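You operate a simulated robot arm through the tools that you are given. There is no shell and no other tool.

You run a simulated robot arm. Do the job below in one go: nothing can be reset, and whatever is moved stays where it is left.

Task
Crank film round both white boxes on the large green table's turntable.
Fine: red lever to FREE, raise the roll for the upper box and leave it up, red lever back to LOCK at the end. Where these are worked on the way, their far stop is far enough and under half their travel is too little: red lever.

It is judged by the outcome, as a careful person would: the job done as asked, and still so three seconds after it is handed in. It fails if anything else is knocked over, pushed out of place, dropped, spilled or broken.

Robot
A 7-joint arm with a two-finger parallel gripper, fixed in place. Base frame: the origin is at the foot of the arm, x ahead of it, y to its left, z up. Units: m, degrees, N and s.
With the tool pointing down near the work surface it reaches from about 0.42 to 0.92 m from the base axis. Its first joint turns from -166.0 to 166.0 degrees. Payload 3.91 kg.
Tool frame: the origin (TCP) lies between the finger pads and is the grasp point; the fingertips stand 0.03 m ahead of it; z points along the fingers, y is the line along which they close. Largest opening 0.11 m; finger width 0.02, thickness 0.01; the body of the gripper, 0.048 by 0.112 m, starts 0.055 m behind the TCP.
Orientation is that of the tool frame in the base frame, as [roll, pitch, yaw] about the fixed x, y, z axes, in that order (R = Rz(yaw) Ry(pitch) Rx(roll)). With the fingers straight down and closing along the base's y, the tool's x points along the base's -x, its y along +y and its z along -z.

Tools
- The arm moves only by the tool move_arm. Its argument "deltas" is a list of rows, each an object of numbers (a shift or turn left out is 0, a gripper value left out holds the last): "wx", "wy", "wz": the turn, a rotation vector about the tool's x, y, z in units of 8 degrees (1.0 is 8 degrees); "x", "y", "z": the shift along the tool's x, y, z in units of 25 mm (1.0 is 25 mm); "fingers": the opening, from 0 (shut) to 1 (fully open). In form: [{"wx": .., "wy": .., "wz": .., "x": .., "y": .., "z": .., "fingers": ..}, ...]. A call has 1 to 20 rows; each row shifts and turns the commanded pose from where the row before left it, along the tool's axes as they then stand. A call with a number of a shift or a turn outside -1 to 1 is refused whole. Rows are played at 5 a second. More than 0.05 m and 8.6 degrees between two rows, or a gripper value outside its range, and nothing of the call is played. Where a pose cannot be reached the arm comes as near as it can. A force on the tool above 60 N (or 10 N above the force at the start of the call, whichever is more), or a blocked arm, ends the call early, and 0.2 s more pass. The fingers move at their own pace (about 0.072 m/s each) and stop on an object; they squeeze with about 40 N. The grip force told is the motor's: it shows also when the fingers shut on nothing. Time passes only in rows, and 0.2 s behind the last, so rows that do not move let the fingers close. It gives the time, the measured TCP pose, the force on the tool (base axes), the opening and the grip force at its end, in the units of the frame above (readings bear some noise), with the torque about the TCP (base axes, N m) and any sound that the robot's microphone picked up.
- Cameras (640 x 400 px; columns grow to the right, rows downward): "scene" is fixed at [0.0501, 0.4836, 1.1137]; the picture's right is [-0.43, -0.90, 0.00], its down [-0.35, 0.16, -0.92] and it looks along [0.84, -0.39, -0.38] (base axes); focal length 326 px, centre (320, 200). "wrist" rides on the gripper at [0.072, 0.017, -0.103] in the tool frame; the picture's right is [-0.23, 0.97, 0.00], its down [-0.76, -0.18, -0.62] and it looks along [-0.61, -0.14, 0.78] (tool axes); focal length 222 px, centre (320, 200). There is no depth. A picture from a camera that has moved, and an enlarged one, comes with that camera's place and axes in the base frame and with its lens. The place of the scene camera against the robot may be out by one fixed shift of up to 0.025 m in any direction.
- camera(camera): a new picture of that camera. The clock stands still meanwhile.
- slide_trunk(by): slides the trunk up (or, below 0, down) by that many m; the arm rides with it, the base frame stays. It gives what a move gives, with no picture.
- inspect(camera, box): a new picture of the part [left, top, right, bottom] of that camera's present view, enlarged. The clock stands still meanwhile.
- close_job(): hands the job in; it is judged then, once.

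Nothing tells you positions but the pictures and the camera data. Unless the task says otherwise, let go and move clear before handing in.

The tools are called as name(argument=value, ...) on one line, values as JSON. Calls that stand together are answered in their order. move_arm: Moves the arm, as the interface text tells. Its arguments: {"type":"object","properties":{"deltas":{"type":"array","items":{"type":"object","properties":{"wx":{"type":"number"},"wy":{"type":"number"},"wz":{"type":"number"},"x":{"type":"number"},"y":{"type":"number"},"z":{"type":"number"},"fingers":{"type":"number"}}}}},"required":["deltas"]} The other tools are called the same way: slide_trunk (by) slides the trunk up or down; camera (camera) takes a picture; inspect (camera, box) takes an enlarged picture of a part of a camera's view; close_job () hands the job in.

At the start:

```text
t: 0.0
tool_pos: [0.6675, -0.0115, 0.9375]
tcp_rot: [-179.9, 0.1, 179.8]
contact_force: [-0.2, 0.0, -0.9]
ft_torque: [0.02, 0.01, -0.03]
opening: 0.1099
grip_force: 0.1
trunk travel left (down, up): [-0.525, 0.157]
```

scene: 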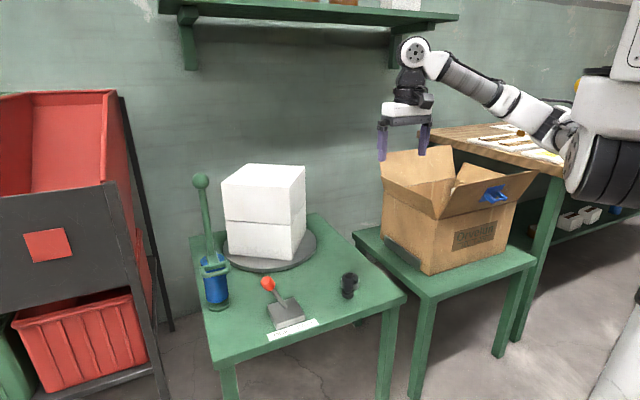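
wrist: 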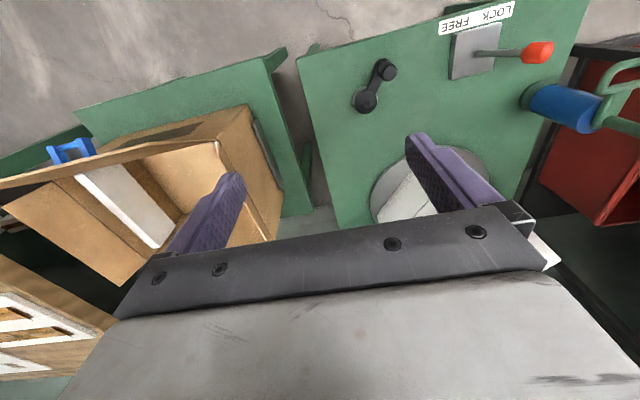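

I see a green table with a turntable carrying two stacked white boxes, a blue film roll on a post, a red lever with a LOCK/FREE plate, and a black crank. I'll look closer before moving.

inspect(camera="scene", box=[180, 150, 420, 300])

inspect(camera="scene", box=[180, 250, 420, 400])

inspect(camera="wrist", box=[300, 0, 640, 212])

```text
2.67 times, centred on (300, 225) of scene
camera zoom: at [0.0501, 0.4836, 1.1137], right [-0.43, -0.9, 0.0], down [-0.35, 0.16, -0.92], along [0.84, -0.39, -0.38], focal length 870 px, centre (373, 133)
```

zoom: 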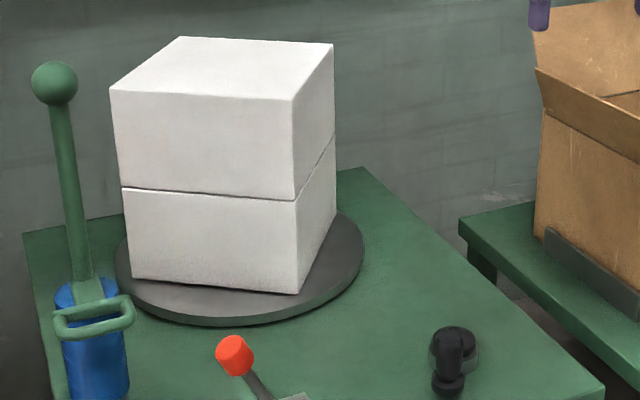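

```text
2.67 times, centred on (300, 325) of scene
camera zoom: at [0.0501, 0.4836, 1.1137], right [-0.43, -0.9, 0.0], down [-0.35, 0.16, -0.92], along [0.84, -0.39, -0.38], focal length 870 px, centre (373, -133)
```

zoom: 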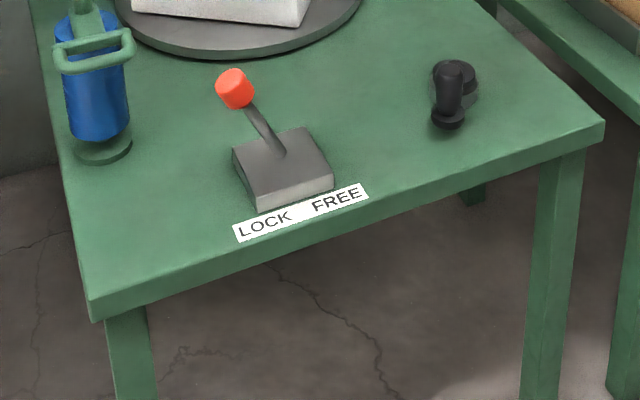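

```text
1.88 times, centred on (470, 106) of wrist
camera zoom: at [0.5931, 0.005, 1.0398], right [0.23, 0.97, 0.0], down [0.76, -0.18, 0.62], along [0.61, -0.14, -0.78], focal length 418 px, centre (38, 377)
```

zoom: 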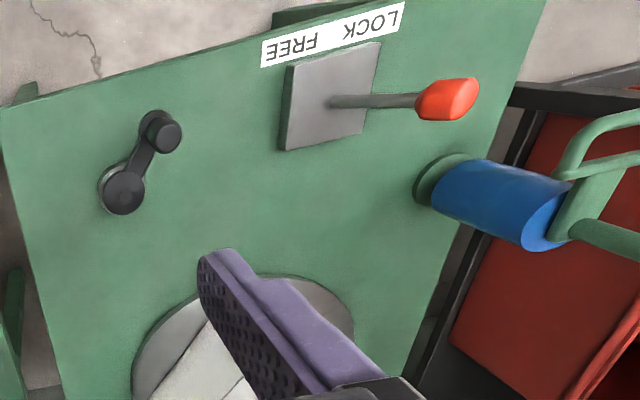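

The table top seems near z≈0.50. The lever knob is near (0.71, 0.33, 0.62) tilted toward LOCK (+y), the crank is near (0.74, 0.07), and the post is near (0.83, 0.44). I'll move left and lower for closer wrist views.

move_arm(deltas=[{"y": 1}, {"y": 1}, {"y": 1}, {"y": 1}, {"y": 1}, {"y": 1}, {"y": 1}, {"x": 1}, {"x": 1}, {"x": 1}, {"x": 1}, {}, {}])

camera(camera="wrist")

camera(camera="scene")

```text
t: 2.8
tool_pos: [0.5656, 0.163, 0.9354]
tcp_rot: [-179.8, 0.1, 179.9]
contact_force: [0.2, -0.4, 0.1]
ft_torque: [0.01, -0.04, 0.04]
opening: 0.1101
grip_force: 0.1
trunk travel left (down, up): [-0.525, 0.157]
```

```text
taken
camera wrist: at [0.492, 0.1807, 1.0382], right [0.23, 0.97, 0.0], down [0.76, -0.18, 0.62], along [0.61, -0.14, -0.78], focal length 222 px, centre (320, 200)
```

wrist: 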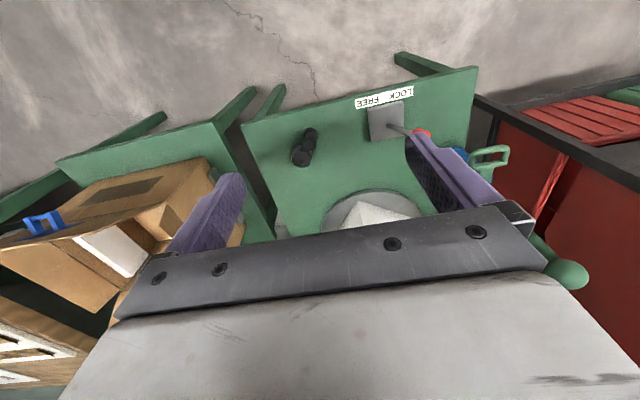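

```text
taken
```

scene: 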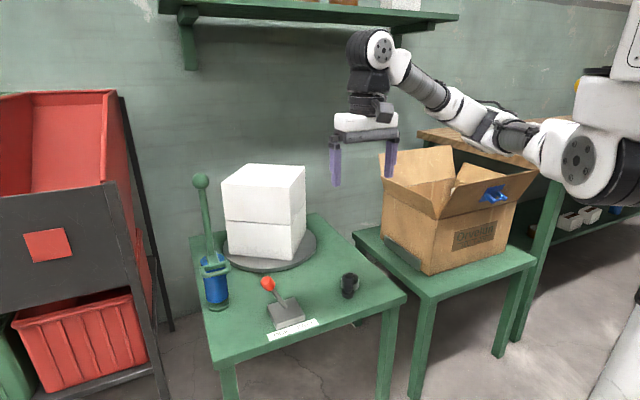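

The way down is clear here, so I'll lower the trunk to bring the hand near working height.

slide_trunk(by=-0.2)

camera(camera="wrist")

camera(camera="scene")

inspect(camera="wrist", box=[240, 0, 560, 200])

```text
t: 5.0
tool_pos: [0.5644, 0.1631, 0.735]
tcp_rot: [-179.9, 0.1, 179.8]
contact_force: [-0.5, 0.6, 0.8]
ft_torque: [0.04, -0.02, -0.01]
opening: 0.11
grip_force: 0.0
trunk travel left (down, up): [-0.325, 0.357]
```

```text
taken
camera wrist: at [0.492, 0.1807, 0.8383], right [0.23, 0.97, 0.0], down [0.76, -0.18, 0.62], along [0.61, -0.14, -0.78], focal length 222 px, centre (320, 200)
```

wrist: 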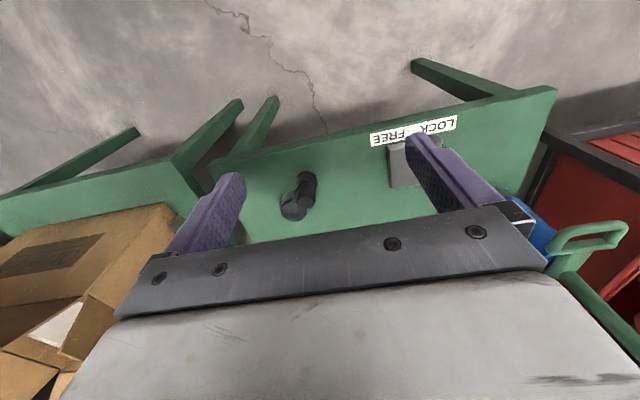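

```text
taken
```

scene: 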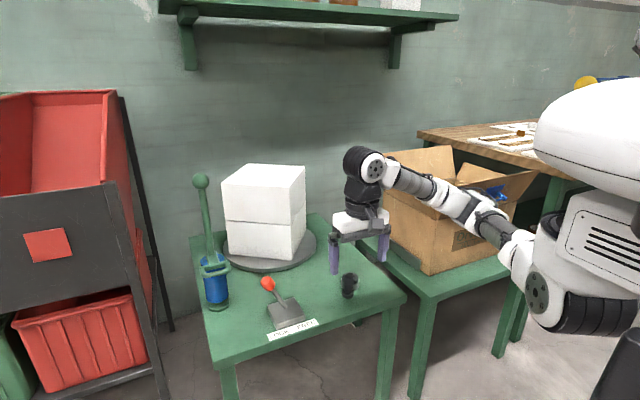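

```text
2.00 times, centred on (400, 100) of wrist
camera zoom: at [0.492, 0.1807, 0.8383], right [0.23, 0.97, 0.0], down [0.76, -0.18, 0.62], along [0.61, -0.14, -0.78], focal length 444 px, centre (160, 400)
```

zoom: 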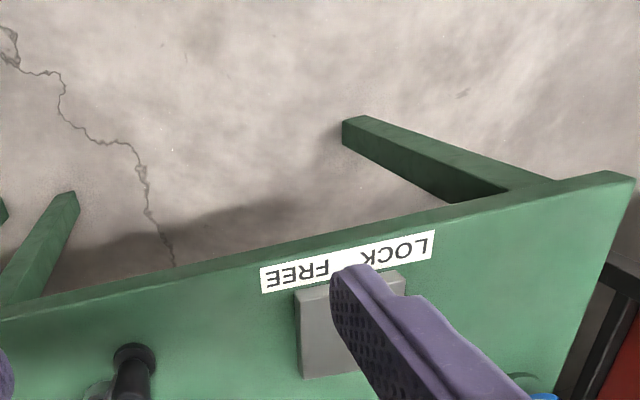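

inspect(camera="wrist", box=[240, 140, 368, 220])

inspect(camera="scene", box=[320, 255, 400, 305])

inspect(camera="scene", box=[180, 165, 260, 320])

```text
5.00 times, centred on (304, 180) of wrist
camera zoom: at [0.492, 0.1807, 0.8383], right [0.23, 0.97, 0.0], down [0.76, -0.18, 0.62], along [0.61, -0.14, -0.78], focal length 1111 px, centre (400, 300)
```

zoom: 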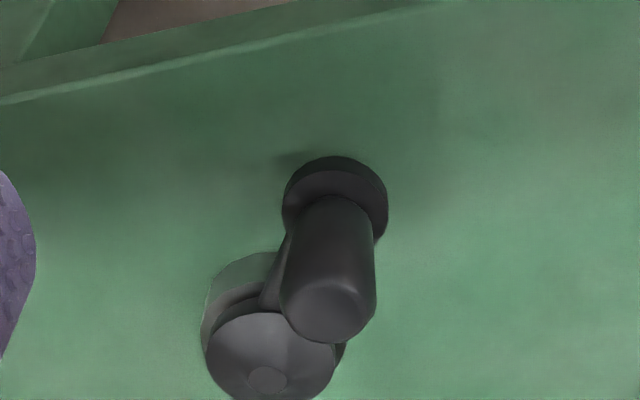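

```text
8.00 times, centred on (360, 280) of scene
camera zoom: at [0.0501, 0.4836, 1.1137], right [-0.43, -0.9, 0.0], down [-0.35, 0.16, -0.92], along [0.84, -0.39, -0.38], focal length 2608 px, centre (0, -440)
```

zoom: 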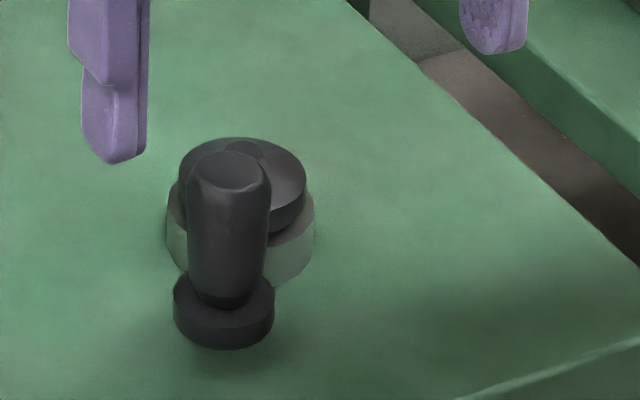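

```text
2.58 times, centred on (220, 242) of scene
camera zoom: at [0.0501, 0.4836, 1.1137], right [-0.43, -0.9, 0.0], down [-0.35, 0.16, -0.92], along [0.84, -0.39, -0.38], focal length 842 px, centre (578, 90)
```

zoom: 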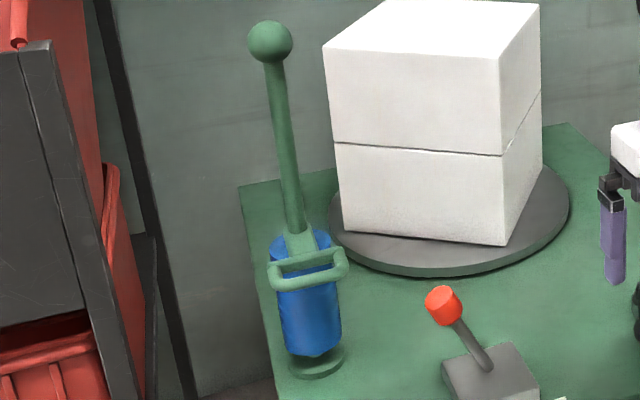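

The crank handle stands vertically near (0.687, 0.114), with its top at z≈0.587, and its hub is near (0.738, 0.073). Next I'll close the fingers and move left to view the lever and roll handle.

move_arm(deltas=[{"y": 1, "fingers": 0}, {"y": 1}, {"y": 1}, {"y": 1}, {"y": 1}, {"y": 1}, {"y": 1}, {"x": 1}, {"x": 1}, {}, {}])

camera(camera="wrist")

inspect(camera="wrist", box=[200, 40, 440, 190])

```text
t: 7.4
tool_pos: [0.5163, 0.3374, 0.7356]
tcp_rot: [-179.9, 0.0, 179.9]
contact_force: [-0.2, 1.1, -1.0]
ft_torque: [0.01, -0.01, 0.02]
opening: 0.0
grip_force: 37.8
trunk travel left (down, up): [-0.325, 0.357]
```

```text
taken
camera wrist: at [0.4425, 0.3556, 0.8385], right [0.23, 0.97, 0.0], down [0.76, -0.18, 0.62], along [0.61, -0.14, -0.78], focal length 222 px, centre (320, 200)
```

wrist: 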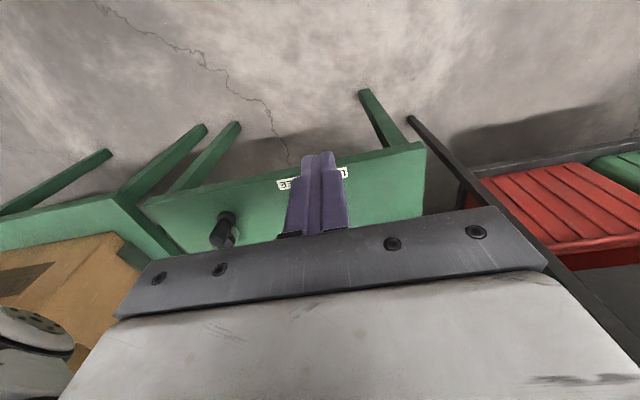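

```text
2.67 times, centred on (320, 115) of wrist
camera zoom: at [0.4425, 0.3556, 0.8385], right [0.23, 0.97, 0.0], down [0.76, -0.18, 0.62], along [0.61, -0.14, -0.78], focal length 592 px, centre (320, 427)
```

zoom: 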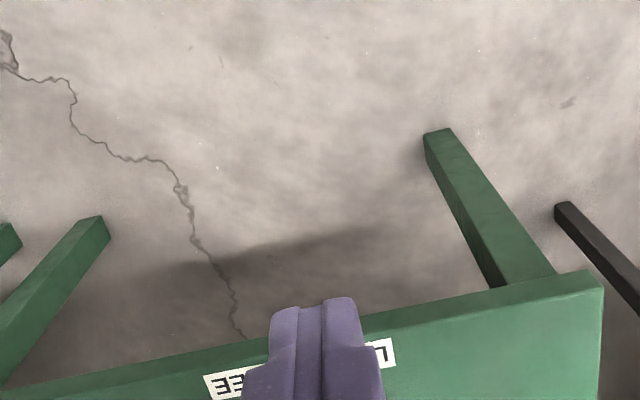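

move_arm(deltas=[{"y": 1}, {"y": 1}, {"y": 1}, {"x": -1}, {"x": -1}, {"x": -1}, {"x": -1}, {}, {}])

camera(camera="wrist")

inspect(camera="wrist", box=[160, 60, 320, 220])

inspect(camera="wrist", box=[330, 80, 522, 220])

```text
t: 9.4
tool_pos: [0.6138, 0.4154, 0.7329]
tcp_rot: [-179.9, 0.2, 179.8]
contact_force: [-0.5, 0.5, -0.1]
ft_torque: [-0.02, 0.0, -0.02]
opening: 0.0
grip_force: 37.4
trunk travel left (down, up): [-0.325, 0.357]
```

```text
taken
camera wrist: at [0.5412, 0.4323, 0.8367], right [0.23, 0.97, 0.0], down [0.76, -0.18, 0.62], along [0.61, -0.14, -0.78], focal length 222 px, centre (320, 200)
```

wrist: 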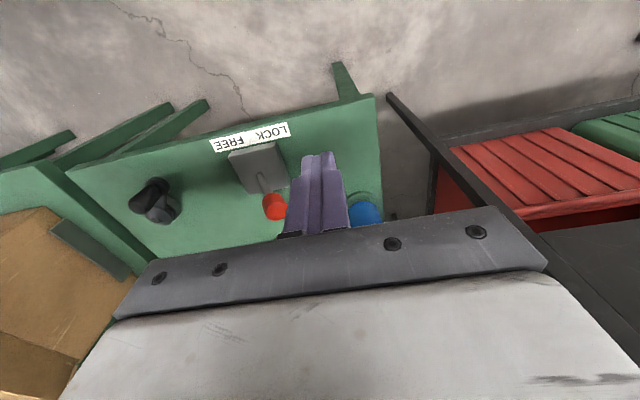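

```text
2.50 times, centred on (240, 140) of wrist
camera zoom: at [0.5412, 0.4323, 0.8367], right [0.23, 0.97, 0.0], down [0.76, -0.18, 0.62], along [0.61, -0.14, -0.78], focal length 555 px, centre (520, 350)
```

zoom: 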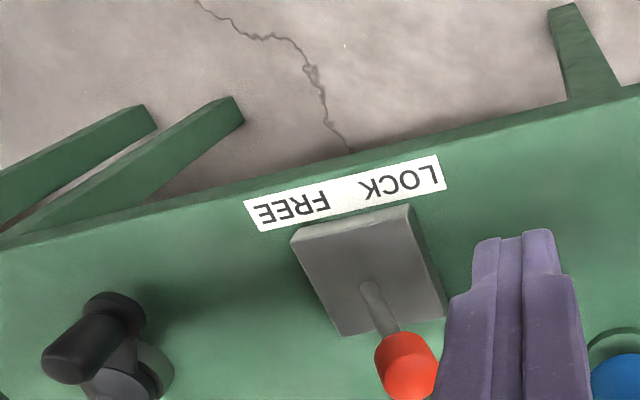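

```text
2.86 times, centred on (426, 150) of wrist
camera zoom: at [0.5412, 0.4323, 0.8367], right [0.23, 0.97, 0.0], down [0.76, -0.18, 0.62], along [0.61, -0.14, -0.78], focal length 635 px, centre (17, 343)
```

zoom: 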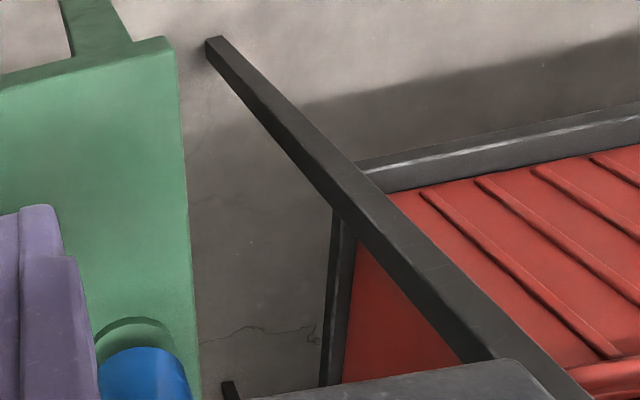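

The red knob triangulates to (0.710, 0.333, 0.618), with its pivot near (0.703, 0.29). I'll come down on its +y side with closed fingers and then push it to FREE (−y).

move_arm(deltas=[{"y": -0.6, "x": -0.8}, {"y": -0.4, "x": -1}, {"x": -1}, {"x": -1}, {}, {"z": 1}, {"z": 1}, {"z": 1}, {"z": 1}, {"z": 0.4}, {}])

camera(camera="wrist")

inspect(camera="scene", box=[180, 220, 340, 340])

```text
t: 11.8
tool_pos: [0.71, 0.3874, 0.6256]
tcp_rot: [-180.0, 0.1, 179.9]
contact_force: [-0.6, 0.2, -0.1]
ft_torque: [-0.01, -0.01, -0.02]
opening: 0.0
grip_force: 37.6
trunk travel left (down, up): [-0.325, 0.357]
```

```text
taken
camera wrist: at [0.637, 0.4048, 0.728], right [0.23, 0.97, 0.0], down [0.76, -0.18, 0.62], along [0.61, -0.14, -0.78], focal length 222 px, centre (320, 200)
```

wrist: 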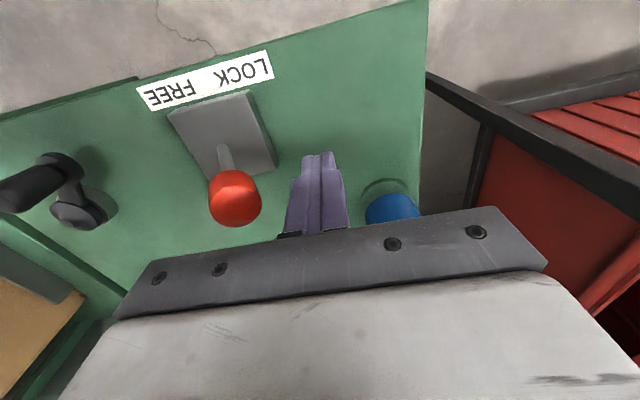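

```text
3.33 times, centred on (260, 280) of scene
camera zoom: at [0.0501, 0.4836, 1.1137], right [-0.43, -0.9, 0.0], down [-0.35, 0.16, -0.92], along [0.84, -0.39, -0.38], focal length 1087 px, centre (520, -67)
```

zoom: 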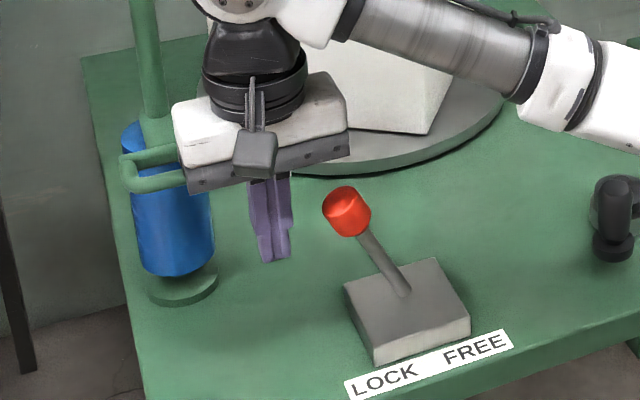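

move_arm(deltas=[{"y": -0.5}, {"y": -0.5}, {"y": -0.5}, {"y": -0.5}, {"y": -0.5}, {"y": -0.5}, {"y": -0.5}, {"y": -0.5}, {}])

inspect(camera="scene", box=[200, 220, 360, 340])

```text
t: 12.9
tool_pos: [0.7116, 0.3353, 0.6287]
tcp_rot: [179.6, 0.5, 180.0]
contact_force: [-0.2, 0.6, -1.1]
ft_torque: [-0.02, 0.05, 0.02]
opening: 0.0
grip_force: 38.0
trunk travel left (down, up): [-0.325, 0.357]
stopped in row 5: the force on the tool passed its limit at 64 N (the readings are from after the stop); the commanded pose is now the measured one
```

```text
3.33 times, centred on (280, 280) of scene
camera zoom: at [0.0501, 0.4836, 1.1137], right [-0.43, -0.9, 0.0], down [-0.35, 0.16, -0.92], along [0.84, -0.39, -0.38], focal length 1087 px, centre (453, -67)
```

zoom: 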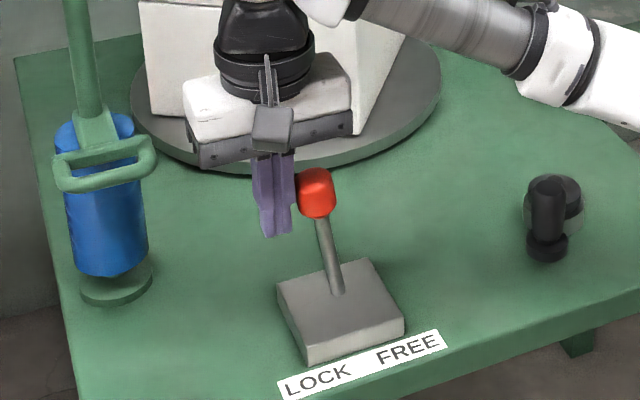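

move_arm(deltas=[{"y": -0.3}, {"y": -0.3}, {"y": -0.3}, {"y": -0.3}, {"y": -0.3}, {"y": -0.3}, {"y": -0.3}, {"y": -0.3}, {"y": -0.3}, {"y": -0.3}, {}])

inspect(camera="scene", box=[200, 220, 360, 340])

```text
t: 15.0
tool_pos: [0.7107, 0.2736, 0.6319]
tcp_rot: [178.3, 1.1, -179.6]
contact_force: [9.6, 22.2, -2.3]
ft_torque: [0.42, -0.17, 0.11]
opening: 0.0
grip_force: 37.9
trunk travel left (down, up): [-0.325, 0.357]
stopped in row 10: the force on the tool passed its limit at 67 N (the readings are from after the stop); the commanded pose is now the measured one
```

```text
3.33 times, centred on (280, 280) of scene
camera zoom: at [0.0501, 0.4836, 1.1137], right [-0.43, -0.9, 0.0], down [-0.35, 0.16, -0.92], along [0.84, -0.39, -0.38], focal length 1087 px, centre (453, -67)
```

zoom: 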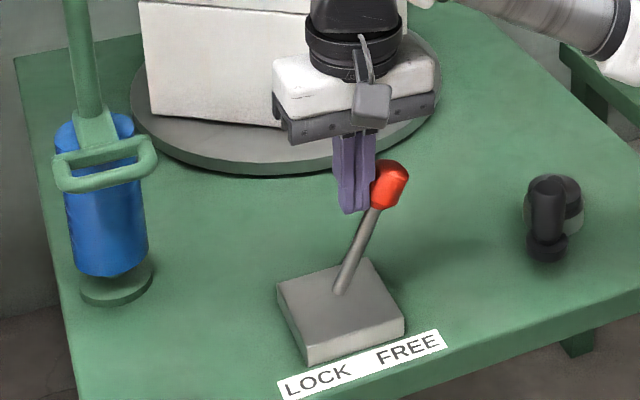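

The lever is hard over at FREE. I'll back off, straighten the tool, rise, and move above the crank handle with the fingers part open.

move_arm(deltas=[{"y": 0.6}, {"y": 0.4, "wx": 0.21, "wy": 0.14, "wz": 0.05}, {"z": -1}, {"z": -1}, {"z": -1}, {"z": -0.6}, {"y": -1, "x": 0.9, "fingers": 0.6}, {"y": -1}, {"y": -1}, {"y": -1}, {"y": -1}, {"y": -1}, {"y": -1}, {"y": -0.4}, {}, {}])

camera(camera="wrist")

camera(camera="scene")

```text
t: 18.4
tool_pos: [0.6876, 0.1104, 0.7241]
tcp_rot: [-179.8, -0.1, 180.0]
contact_force: [0.0, -0.4, 0.4]
ft_torque: [0.01, 0.02, 0.01]
opening: 0.0661
grip_force: 0.0
trunk travel left (down, up): [-0.325, 0.357]
```

```text
taken
camera wrist: at [0.6146, 0.1278, 0.8262], right [0.23, 0.97, 0.0], down [0.76, -0.18, 0.62], along [0.61, -0.14, -0.78], focal length 222 px, centre (320, 200)
```

wrist: 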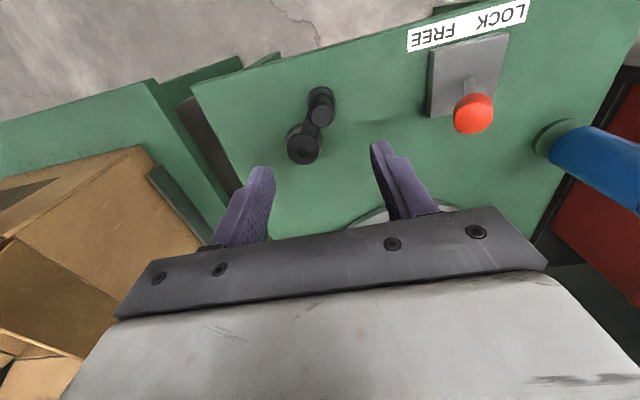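

```text
taken
```

scene: 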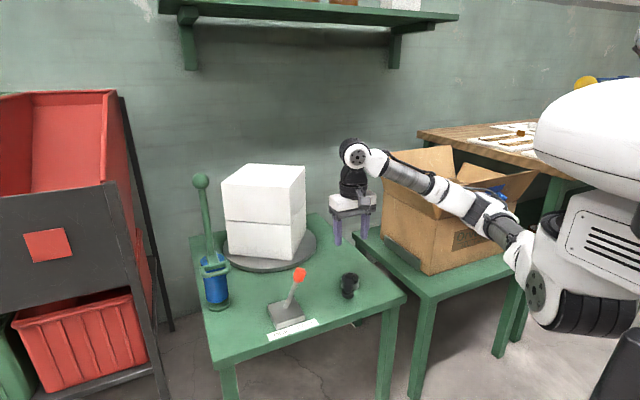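

inspect(camera="wrist", box=[260, 70, 388, 180])

inspect(camera="wrist", box=[400, 0, 640, 200])

```text
3.64 times, centred on (324, 125) of wrist
camera zoom: at [0.6146, 0.1278, 0.8262], right [0.23, 0.97, 0.0], down [0.76, -0.18, 0.62], along [0.61, -0.14, -0.78], focal length 808 px, centre (306, 473)
```

zoom: 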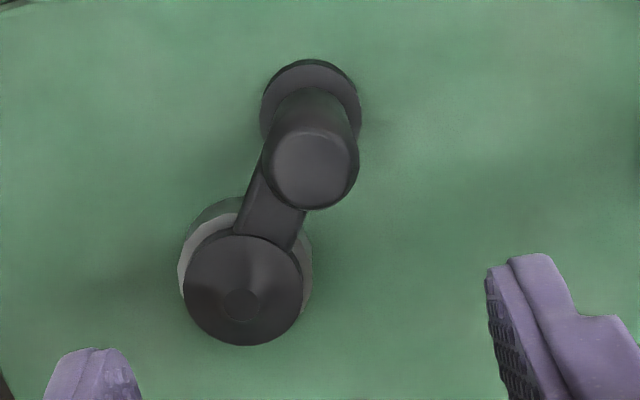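

```text
2.00 times, centred on (520, 100) of wrist
camera zoom: at [0.6146, 0.1278, 0.8262], right [0.23, 0.97, 0.0], down [0.76, -0.18, 0.62], along [0.61, -0.14, -0.78], focal length 444 px, centre (-80, 400)
```

zoom: 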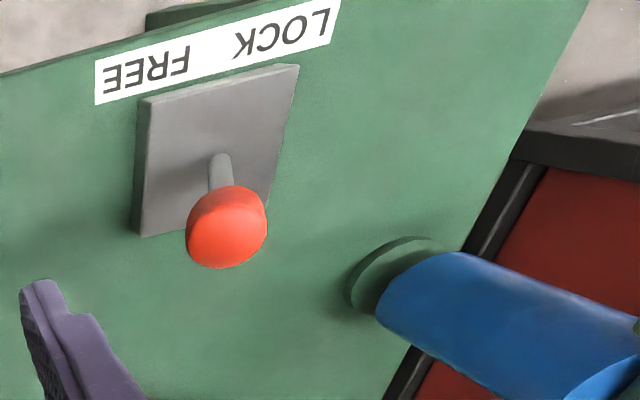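

Refined positions: the handle is at about (0.693, 0.112) with its top at z≈0.58, and the hub is at about (0.751, 0.071), giving a crank radius near 0.071. I'll descend and grip the handle.

move_arm(deltas=[{"x": -0.2, "y": 0.06, "z": 1}, {"z": 1}, {"z": 1}, {"z": 1}, {"z": 1}, {"z": 0.8}, {}, {"fingers": 0}, {}, {}, {}])

inspect(camera="scene", box=[300, 220, 428, 300])

camera(camera="wrist")

```text
t: 20.8
tool_pos: [0.6939, 0.1108, 0.5774]
tcp_rot: [-179.8, -0.1, 179.9]
contact_force: [5.3, -4.7, -3.5]
ft_torque: [-0.04, -0.1, 0.02]
opening: 0.029
grip_force: 45.2
trunk travel left (down, up): [-0.325, 0.357]
```

```text
5.00 times, centred on (364, 260) of scene
camera zoom: at [0.0501, 0.4836, 1.1137], right [-0.43, -0.9, 0.0], down [-0.35, 0.16, -0.92], along [0.84, -0.39, -0.38], focal length 1630 px, centre (100, -100)
```

zoom: 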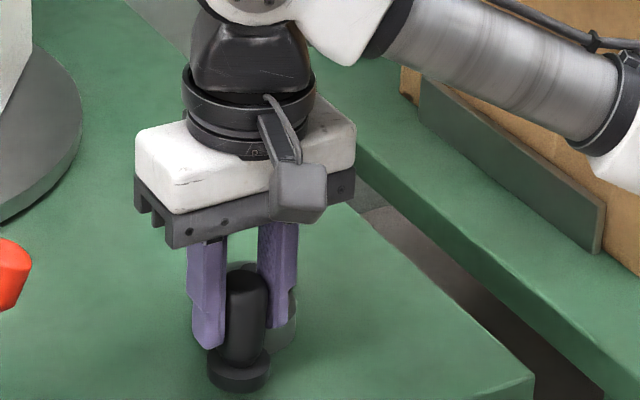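

```text
taken
camera wrist: at [0.6205, 0.1286, 0.6805], right [0.23, 0.97, 0.0], down [0.76, -0.18, 0.62], along [0.61, -0.14, -0.78], focal length 222 px, centre (320, 200)
```

wrist: 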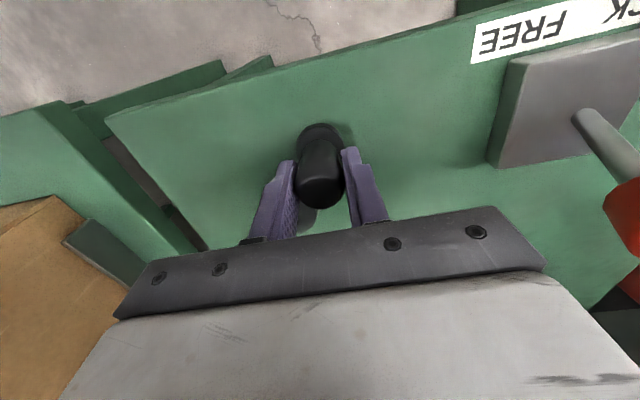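

The handle is gripped and well centred. I'll try a small clockwise arc and check the forces and the turntable.

move_arm(deltas=[{"x": -0.25, "y": 0.27}, {"x": -0.254, "y": 0.266}, {"x": -0.3, "y": 0.2}, {"x": -0.328, "y": 0.184}, {}])

camera(camera="scene")

camera(camera="wrist")

```text
t: 22.0
tool_pos: [0.7208, 0.1334, 0.5782]
tcp_rot: [-179.9, -0.1, 179.8]
contact_force: [6.9, -19.7, -7.6]
ft_torque: [-0.2, 0.3, -0.01]
opening: 0.0288
grip_force: 45.2
trunk travel left (down, up): [-0.325, 0.357]
```

```text
taken
```

scene: 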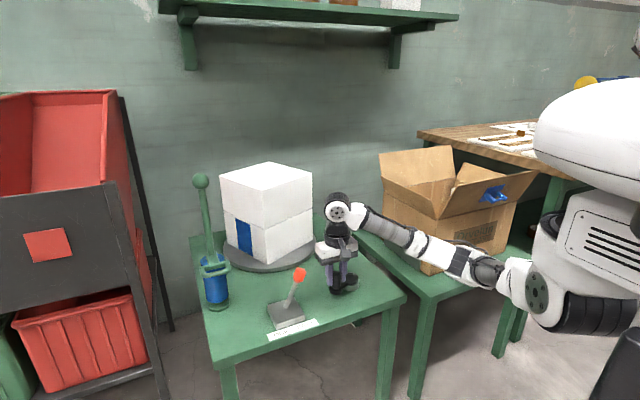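

```text
taken
camera wrist: at [0.6486, 0.1515, 0.6806], right [0.23, 0.97, 0.0], down [0.76, -0.18, 0.62], along [0.6, -0.15, -0.78], focal length 222 px, centre (320, 200)
```

wrist: 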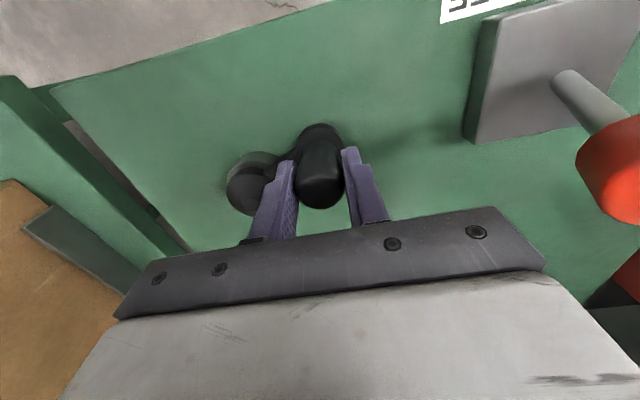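

The turntable turns with the crank and blue film is appearing on the lower box. The radial pull of about 20 N says my arc is slightly too wide, so I'll probe it.

move_arm(deltas=[{"x": -0.049, "y": -0.11}, {}])

inspect(camera="wrist", box=[200, 100, 400, 225])

inspect(camera="scene", box=[180, 150, 340, 320])

```text
t: 22.6
tool_pos: [0.7217, 0.1334, 0.5785]
tcp_rot: [179.9, -0.1, -179.9]
contact_force: [1.2, -2.0, -1.0]
ft_torque: [-0.03, 0.35, 0.01]
opening: 0.029
grip_force: 45.1
trunk travel left (down, up): [-0.325, 0.357]
```

```text
3.20 times, centred on (300, 162) of wrist
camera zoom: at [0.6482, 0.1506, 0.6806], right [0.22, 0.97, 0.0], down [0.76, -0.18, 0.62], along [0.61, -0.14, -0.78], focal length 711 px, centre (384, 320)
```

zoom: 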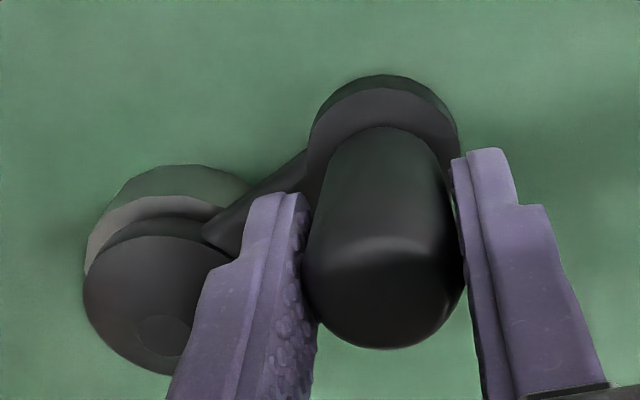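

```text
2.35 times, centred on (260, 235) of scene
camera zoom: at [0.0501, 0.4836, 1.1137], right [-0.43, -0.9, 0.0], down [-0.35, 0.16, -0.92], along [0.84, -0.39, -0.38], focal length 767 px, centre (461, 118)
```

zoom: 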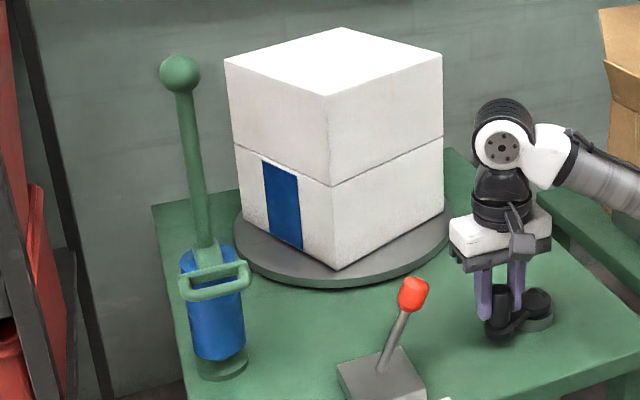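

Stiffness is about 6–7 N/mm and forces are near zero now. The centre fits (0.750, 0.070) with radius about 0.0685. I'll continue clockwise.

move_arm(deltas=[{"x": -0.452, "y": 0.156}, {"x": -0.472, "y": 0.074}, {"x": -0.478, "y": -0.008}, {"x": -0.469, "y": -0.091}, {}])

```text
t: 23.8
tool_pos: [0.7682, 0.1371, 0.5781]
tcp_rot: [-179.8, 0.0, -179.9]
contact_force: [5.1, 17.8, -0.1]
ft_torque: [0.23, 0.28, 0.03]
opening: 0.0291
grip_force: 45.2
trunk travel left (down, up): [-0.325, 0.357]
```

inspect(camera="wrist", box=[160, 100, 400, 250])

inspect(camera="scene", box=[180, 150, 420, 320])

```text
2.67 times, centred on (280, 175) of wrist
camera zoom: at [0.6954, 0.1545, 0.6804], right [0.23, 0.97, 0.0], down [0.76, -0.18, 0.62], along [0.61, -0.14, -0.78], focal length 592 px, centre (427, 267)
```

zoom: 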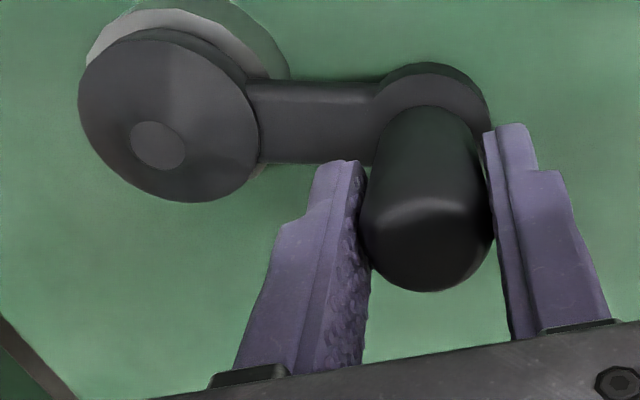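

```text
2.35 times, centred on (300, 235) of scene
camera zoom: at [0.0501, 0.4836, 1.1137], right [-0.43, -0.9, 0.0], down [-0.35, 0.16, -0.92], along [0.84, -0.39, -0.38], focal length 767 px, centre (367, 118)
```

zoom: 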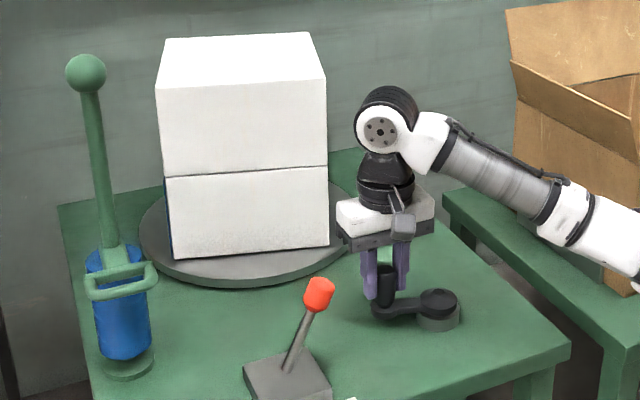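

Hub images consistently give a centre of (0.750, 0.070) with a radius near 0.070. I'll go on with small force-based corrections.

move_arm(deltas=[{"x": -0.476, "y": -0.076}, {"x": -0.416, "y": -0.252}, {"x": -0.372, "y": -0.32}, {"x": -0.304, "y": -0.38}, {}])

```text
t: 25.0
tool_pos: [0.8072, 0.1094, 0.5777]
tcp_rot: [-179.7, -0.2, 179.9]
contact_force: [2.4, 0.8, -8.9]
ft_torque: [-0.08, -0.48, 0.02]
opening: 0.0291
grip_force: 45.5
trunk travel left (down, up): [-0.325, 0.357]
```

move_arm(deltas=[{"x": -0.236, "y": -0.424}, {"x": -0.16, "y": -0.464}, {"x": -0.076, "y": -0.48}, {"x": 0.008, "y": -0.488}, {"x": 0.092, "y": -0.48}, {}])

inspect(camera="wrist", box=[160, 60, 480, 260])

camera(camera="scene")

```text
t: 26.4
tool_pos: [0.8174, 0.0513, 0.5778]
tcp_rot: [-179.7, -0.2, 180.0]
contact_force: [17.2, -6.2, -3.7]
ft_torque: [-0.4, 0.76, -0.03]
opening: 0.0292
grip_force: 45.4
trunk travel left (down, up): [-0.325, 0.357]
```

```text
2.00 times, centred on (320, 160) of wrist
camera zoom: at [0.7444, 0.068, 0.6807], right [0.23, 0.97, -0.01], down [0.76, -0.18, 0.62], along [0.6, -0.15, -0.78], focal length 444 px, centre (320, 280)
```

zoom: 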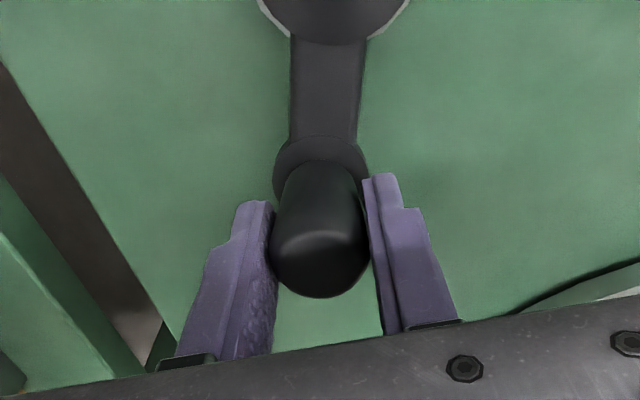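

```text
taken
```

scene: 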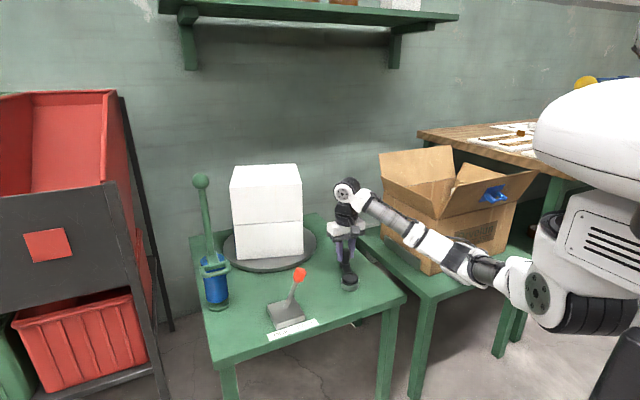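

move_arm(deltas=[{"x": 0.096, "y": -0.486}, {"x": 0.252, "y": -0.416}, {"x": 0.32, "y": -0.372}, {"x": 0.38, "y": -0.304}, {}])

move_arm(deltas=[{"x": 0.424, "y": -0.236}, {"x": 0.464, "y": -0.16}, {"x": 0.48, "y": -0.076}, {"x": 0.488, "y": 0.008}, {}])

```text
t: 27.6
tool_pos: [0.7907, 0.0131, 0.5777]
tcp_rot: [-179.8, -0.1, 179.9]
contact_force: [-0.2, -0.2, -4.0]
ft_torque: [0.08, -0.22, 0.02]
opening: 0.0294
grip_force: 44.9
trunk travel left (down, up): [-0.325, 0.357]
```

```text
t: 28.8
tool_pos: [0.743, 0.0009, 0.5788]
tcp_rot: [-179.9, 0.0, -180.0]
contact_force: [2.2, 12.5, -13.7]
ft_torque: [0.09, -0.61, 0.0]
opening: 0.029
grip_force: 45.4
trunk travel left (down, up): [-0.325, 0.357]
```

move_arm(deltas=[{"x": 0.48, "y": 0.16}, {"x": 0.456, "y": 0.176}, {"x": 0.416, "y": 0.252}, {"x": 0.372, "y": 0.32}, {"x": 0.304, "y": 0.38}, {}])

inspect(camera="wrist", box=[160, 60, 480, 260])

camera(camera="scene")

```text
t: 30.2
tool_pos: [0.6913, 0.0316, 0.5781]
tcp_rot: [-179.7, -0.4, -179.9]
contact_force: [-28.9, -18.4, -16.4]
ft_torque: [0.34, 0.55, -0.04]
opening: 0.0294
grip_force: 45.1
trunk travel left (down, up): [-0.325, 0.357]
```

```text
2.00 times, centred on (320, 160) of wrist
camera zoom: at [0.6193, 0.0488, 0.6812], right [0.23, 0.97, -0.01], down [0.77, -0.17, 0.62], along [0.6, -0.14, -0.79], focal length 444 px, centre (320, 280)
```

zoom: 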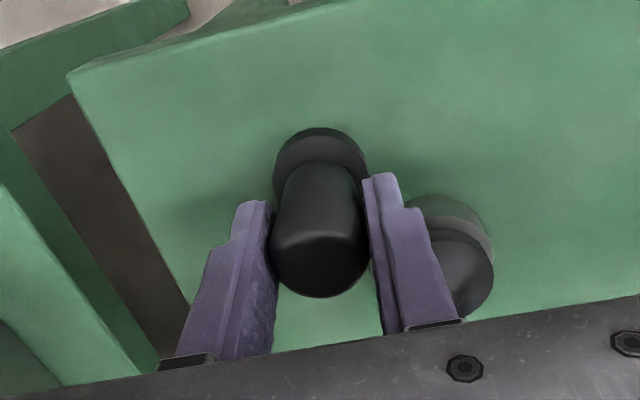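

```text
taken
```

scene: 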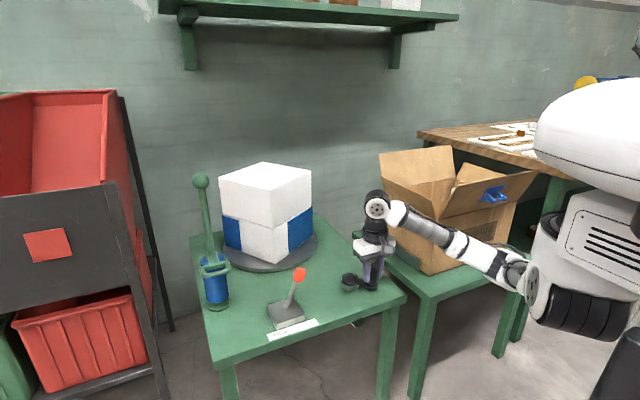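

move_arm(deltas=[{"x": 0.34, "y": 0.35}, {"x": 0.2, "y": 0.44}, {"x": 0.076, "y": 0.48}, {"x": -0.008, "y": 0.488}, {}])

move_arm(deltas=[{"x": -0.092, "y": 0.48}, {"x": -0.176, "y": 0.456}, {"x": -0.252, "y": 0.416}, {"x": -0.32, "y": 0.372}, {}])

camera(camera="scene")

```text
t: 31.4
tool_pos: [0.6797, 0.0767, 0.5791]
tcp_rot: [-179.7, 0.0, 179.8]
contact_force: [40.3, -2.8, -19.8]
ft_torque: [-0.01, -0.13, 0.0]
opening: 0.0295
grip_force: 44.9
trunk travel left (down, up): [-0.325, 0.357]
```

```text
t: 32.6
tool_pos: [0.7005, 0.1189, 0.578]
tcp_rot: [-179.8, -0.1, 179.9]
contact_force: [17.3, -19.1, 3.4]
ft_torque: [-0.26, 0.34, -0.02]
opening: 0.0291
grip_force: 44.9
trunk travel left (down, up): [-0.325, 0.357]
```

```text
taken
```

scene: 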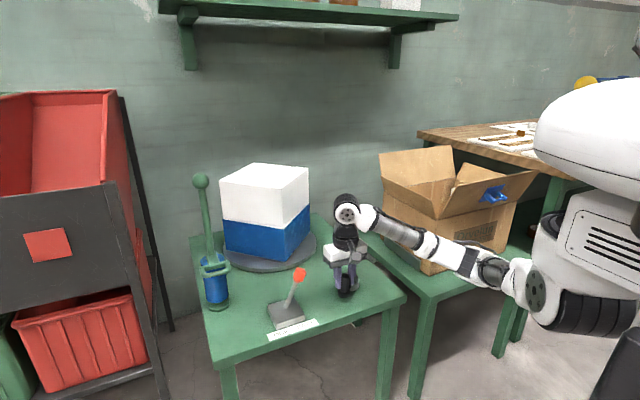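

A full turn has covered the visible faces of the lower box. I'll continue a bit further for overlap and inspect.

move_arm(deltas=[{"x": -0.44, "y": 0.25}, {"x": -0.474, "y": 0.18}, {"x": -0.464, "y": 0.16}, {"x": -0.48, "y": 0.076}, {}])

inspect(camera="scene", box=[180, 150, 340, 320])

```text
t: 33.8
tool_pos: [0.7434, 0.1397, 0.5787]
tcp_rot: [179.9, 0.0, -179.6]
contact_force: [-3.4, 37.8, 4.5]
ft_torque: [0.33, 0.96, 0.01]
opening: 0.0292
grip_force: 44.7
trunk travel left (down, up): [-0.325, 0.357]
```

```text
2.35 times, centred on (260, 235) of scene
camera zoom: at [0.0501, 0.4836, 1.1137], right [-0.43, -0.9, 0.0], down [-0.35, 0.16, -0.92], along [0.84, -0.39, -0.38], focal length 767 px, centre (461, 118)
```

zoom: 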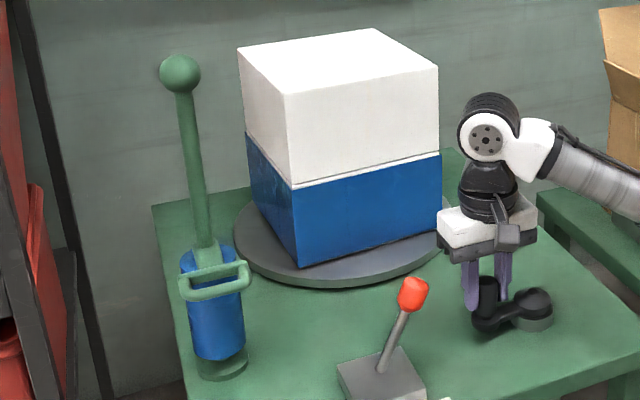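

move_arm(deltas=[{"x": -0.488, "y": 0.1}, {"x": -0.48, "y": -0.02}, {"x": -0.456, "y": -0.176}, {"x": -0.416, "y": -0.252}, {}])

move_arm(deltas=[{"x": -0.372, "y": -0.32}, {"x": -0.304, "y": -0.38}, {"x": -0.236, "y": -0.424}, {"x": -0.16, "y": -0.464}, {}])

```text
t: 35.0
tool_pos: [0.7923, 0.1259, 0.5782]
tcp_rot: [-179.7, -0.3, 179.8]
contact_force: [-8.7, -13.5, -8.3]
ft_torque: [-0.17, -1.26, 0.04]
opening: 0.0291
grip_force: 44.5
trunk travel left (down, up): [-0.325, 0.357]
```

```text
t: 36.2
tool_pos: [0.818, 0.0876, 0.5789]
tcp_rot: [-179.8, -0.1, -179.9]
contact_force: [-14.0, -2.7, -0.6]
ft_torque: [0.0, 0.99, 0.0]
opening: 0.0292
grip_force: 45.0
trunk travel left (down, up): [-0.325, 0.357]
```

move_arm(deltas=[{"x": 0.0, "y": -0.48}, {"x": 0.008, "y": -0.488}, {"x": 0.092, "y": -0.48}, {"x": 0.176, "y": -0.456}, {}])

camera(camera="scene")

inspect(camera="wrist", box=[160, 60, 480, 260])

```text
t: 37.4
tool_pos: [0.812, 0.0383, 0.578]
tcp_rot: [-179.8, 0.0, 179.8]
contact_force: [16.7, -8.2, 3.4]
ft_torque: [-0.15, -0.01, -0.02]
opening: 0.0295
grip_force: 45.0
trunk travel left (down, up): [-0.325, 0.357]
```

```text
taken
```

scene: 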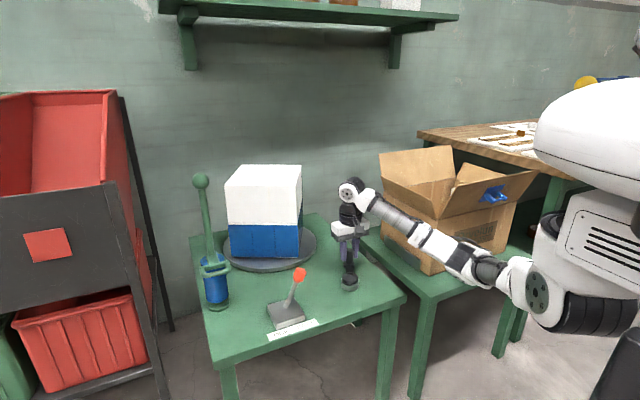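

```text
2.00 times, centred on (320, 160) of wrist
camera zoom: at [0.7393, 0.0564, 0.681], right [0.23, 0.97, 0.0], down [0.76, -0.18, 0.62], along [0.61, -0.15, -0.78], focal length 444 px, centre (320, 280)
```

zoom: 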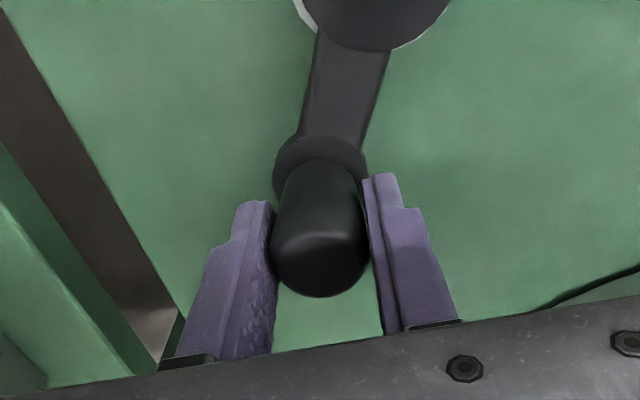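

move_arm(deltas=[{"x": 0.172, "y": -0.436}, {"x": 0.32, "y": -0.372}, {"x": 0.38, "y": -0.304}, {"x": 0.424, "y": -0.236}, {}])

move_arm(deltas=[{"x": 0.464, "y": -0.15}, {"x": 0.48, "y": -0.066}, {"x": 0.488, "y": 0.02}, {"x": 0.48, "y": 0.1}, {}])

```text
t: 38.6
tool_pos: [0.7795, 0.0064, 0.5784]
tcp_rot: [-179.8, -0.2, -180.0]
contact_force: [4.9, -13.6, -2.3]
ft_torque: [-0.16, -0.12, -0.02]
opening: 0.0292
grip_force: 45.0
trunk travel left (down, up): [-0.325, 0.357]
```

```text
t: 39.8
tool_pos: [0.7291, 0.0034, 0.5778]
tcp_rot: [-179.7, -0.3, 179.9]
contact_force: [-10.6, -30.1, -0.4]
ft_torque: [-0.09, -0.45, 0.0]
opening: 0.0293
grip_force: 45.2
trunk travel left (down, up): [-0.325, 0.357]
```

move_arm(deltas=[{"x": 0.48, "y": 0.05}, {"x": 0.45, "y": 0.2}, {"x": 0.4, "y": 0.31}, {"x": 0.33, "y": 0.37}, {}])

camera(camera="scene")

```text
t: 41.0
tool_pos: [0.6904, 0.0287, 0.5783]
tcp_rot: [180.0, 0.2, 180.0]
contact_force: [30.1, 22.2, -0.9]
ft_torque: [0.09, -0.82, 0.07]
opening: 0.0291
grip_force: 45.0
trunk travel left (down, up): [-0.325, 0.357]
```

```text
taken
```

scene: 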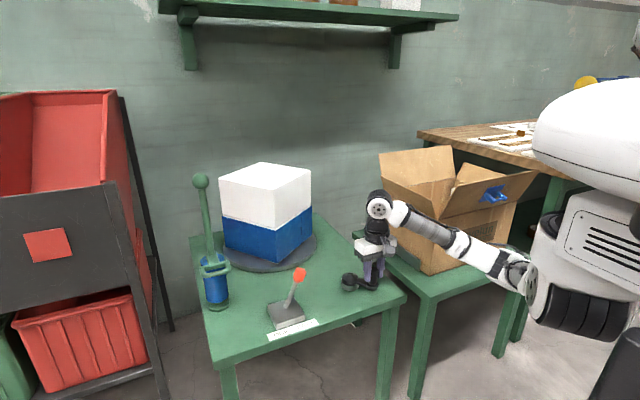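

move_arm(deltas=[{"x": 0.12, "y": 0.48}, {"x": 0.12, "y": 0.49}, {"x": 0.076, "y": 0.48}, {"x": -0.008, "y": 0.488}, {}])

move_arm(deltas=[{"x": -0.092, "y": 0.48}, {"x": -0.176, "y": 0.456}, {"x": -0.252, "y": 0.416}, {"x": -0.32, "y": 0.372}, {}])

camera(camera="scene")

inspect(camera="wrist", box=[160, 60, 480, 260])

```text
t: 42.2
tool_pos: [0.6804, 0.0765, 0.5787]
tcp_rot: [-179.9, -0.4, -179.7]
contact_force: [-44.0, 5.4, -10.0]
ft_torque: [0.07, 0.26, 0.0]
opening: 0.0296
grip_force: 45.0
trunk travel left (down, up): [-0.325, 0.357]
```

```text
t: 43.4
tool_pos: [0.7021, 0.119, 0.5792]
tcp_rot: [179.9, -0.1, -179.8]
contact_force: [-20.3, 23.5, -9.1]
ft_torque: [0.43, -0.1, -0.02]
opening: 0.0289
grip_force: 44.5
trunk travel left (down, up): [-0.325, 0.357]
```

```text
taken
```

scene: 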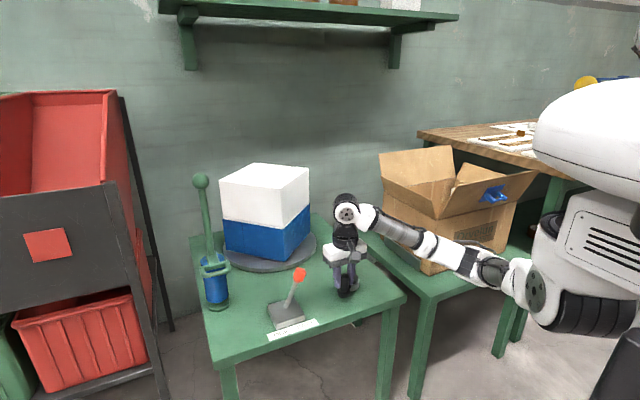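

```text
2.00 times, centred on (320, 160) of wrist
camera zoom: at [0.6287, 0.1367, 0.6816], right [0.22, 0.97, 0.0], down [0.76, -0.18, 0.62], along [0.6, -0.14, -0.78], focal length 444 px, centre (320, 280)
```

zoom: 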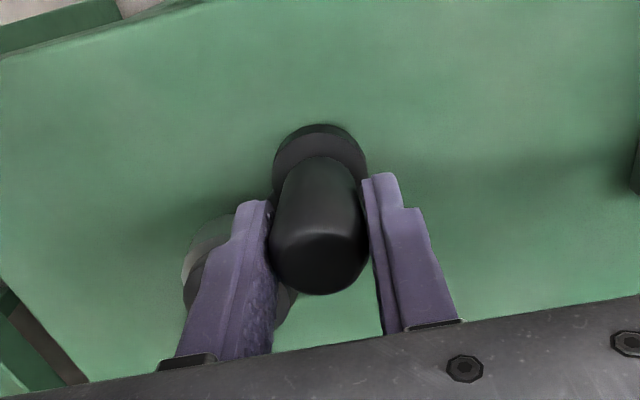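

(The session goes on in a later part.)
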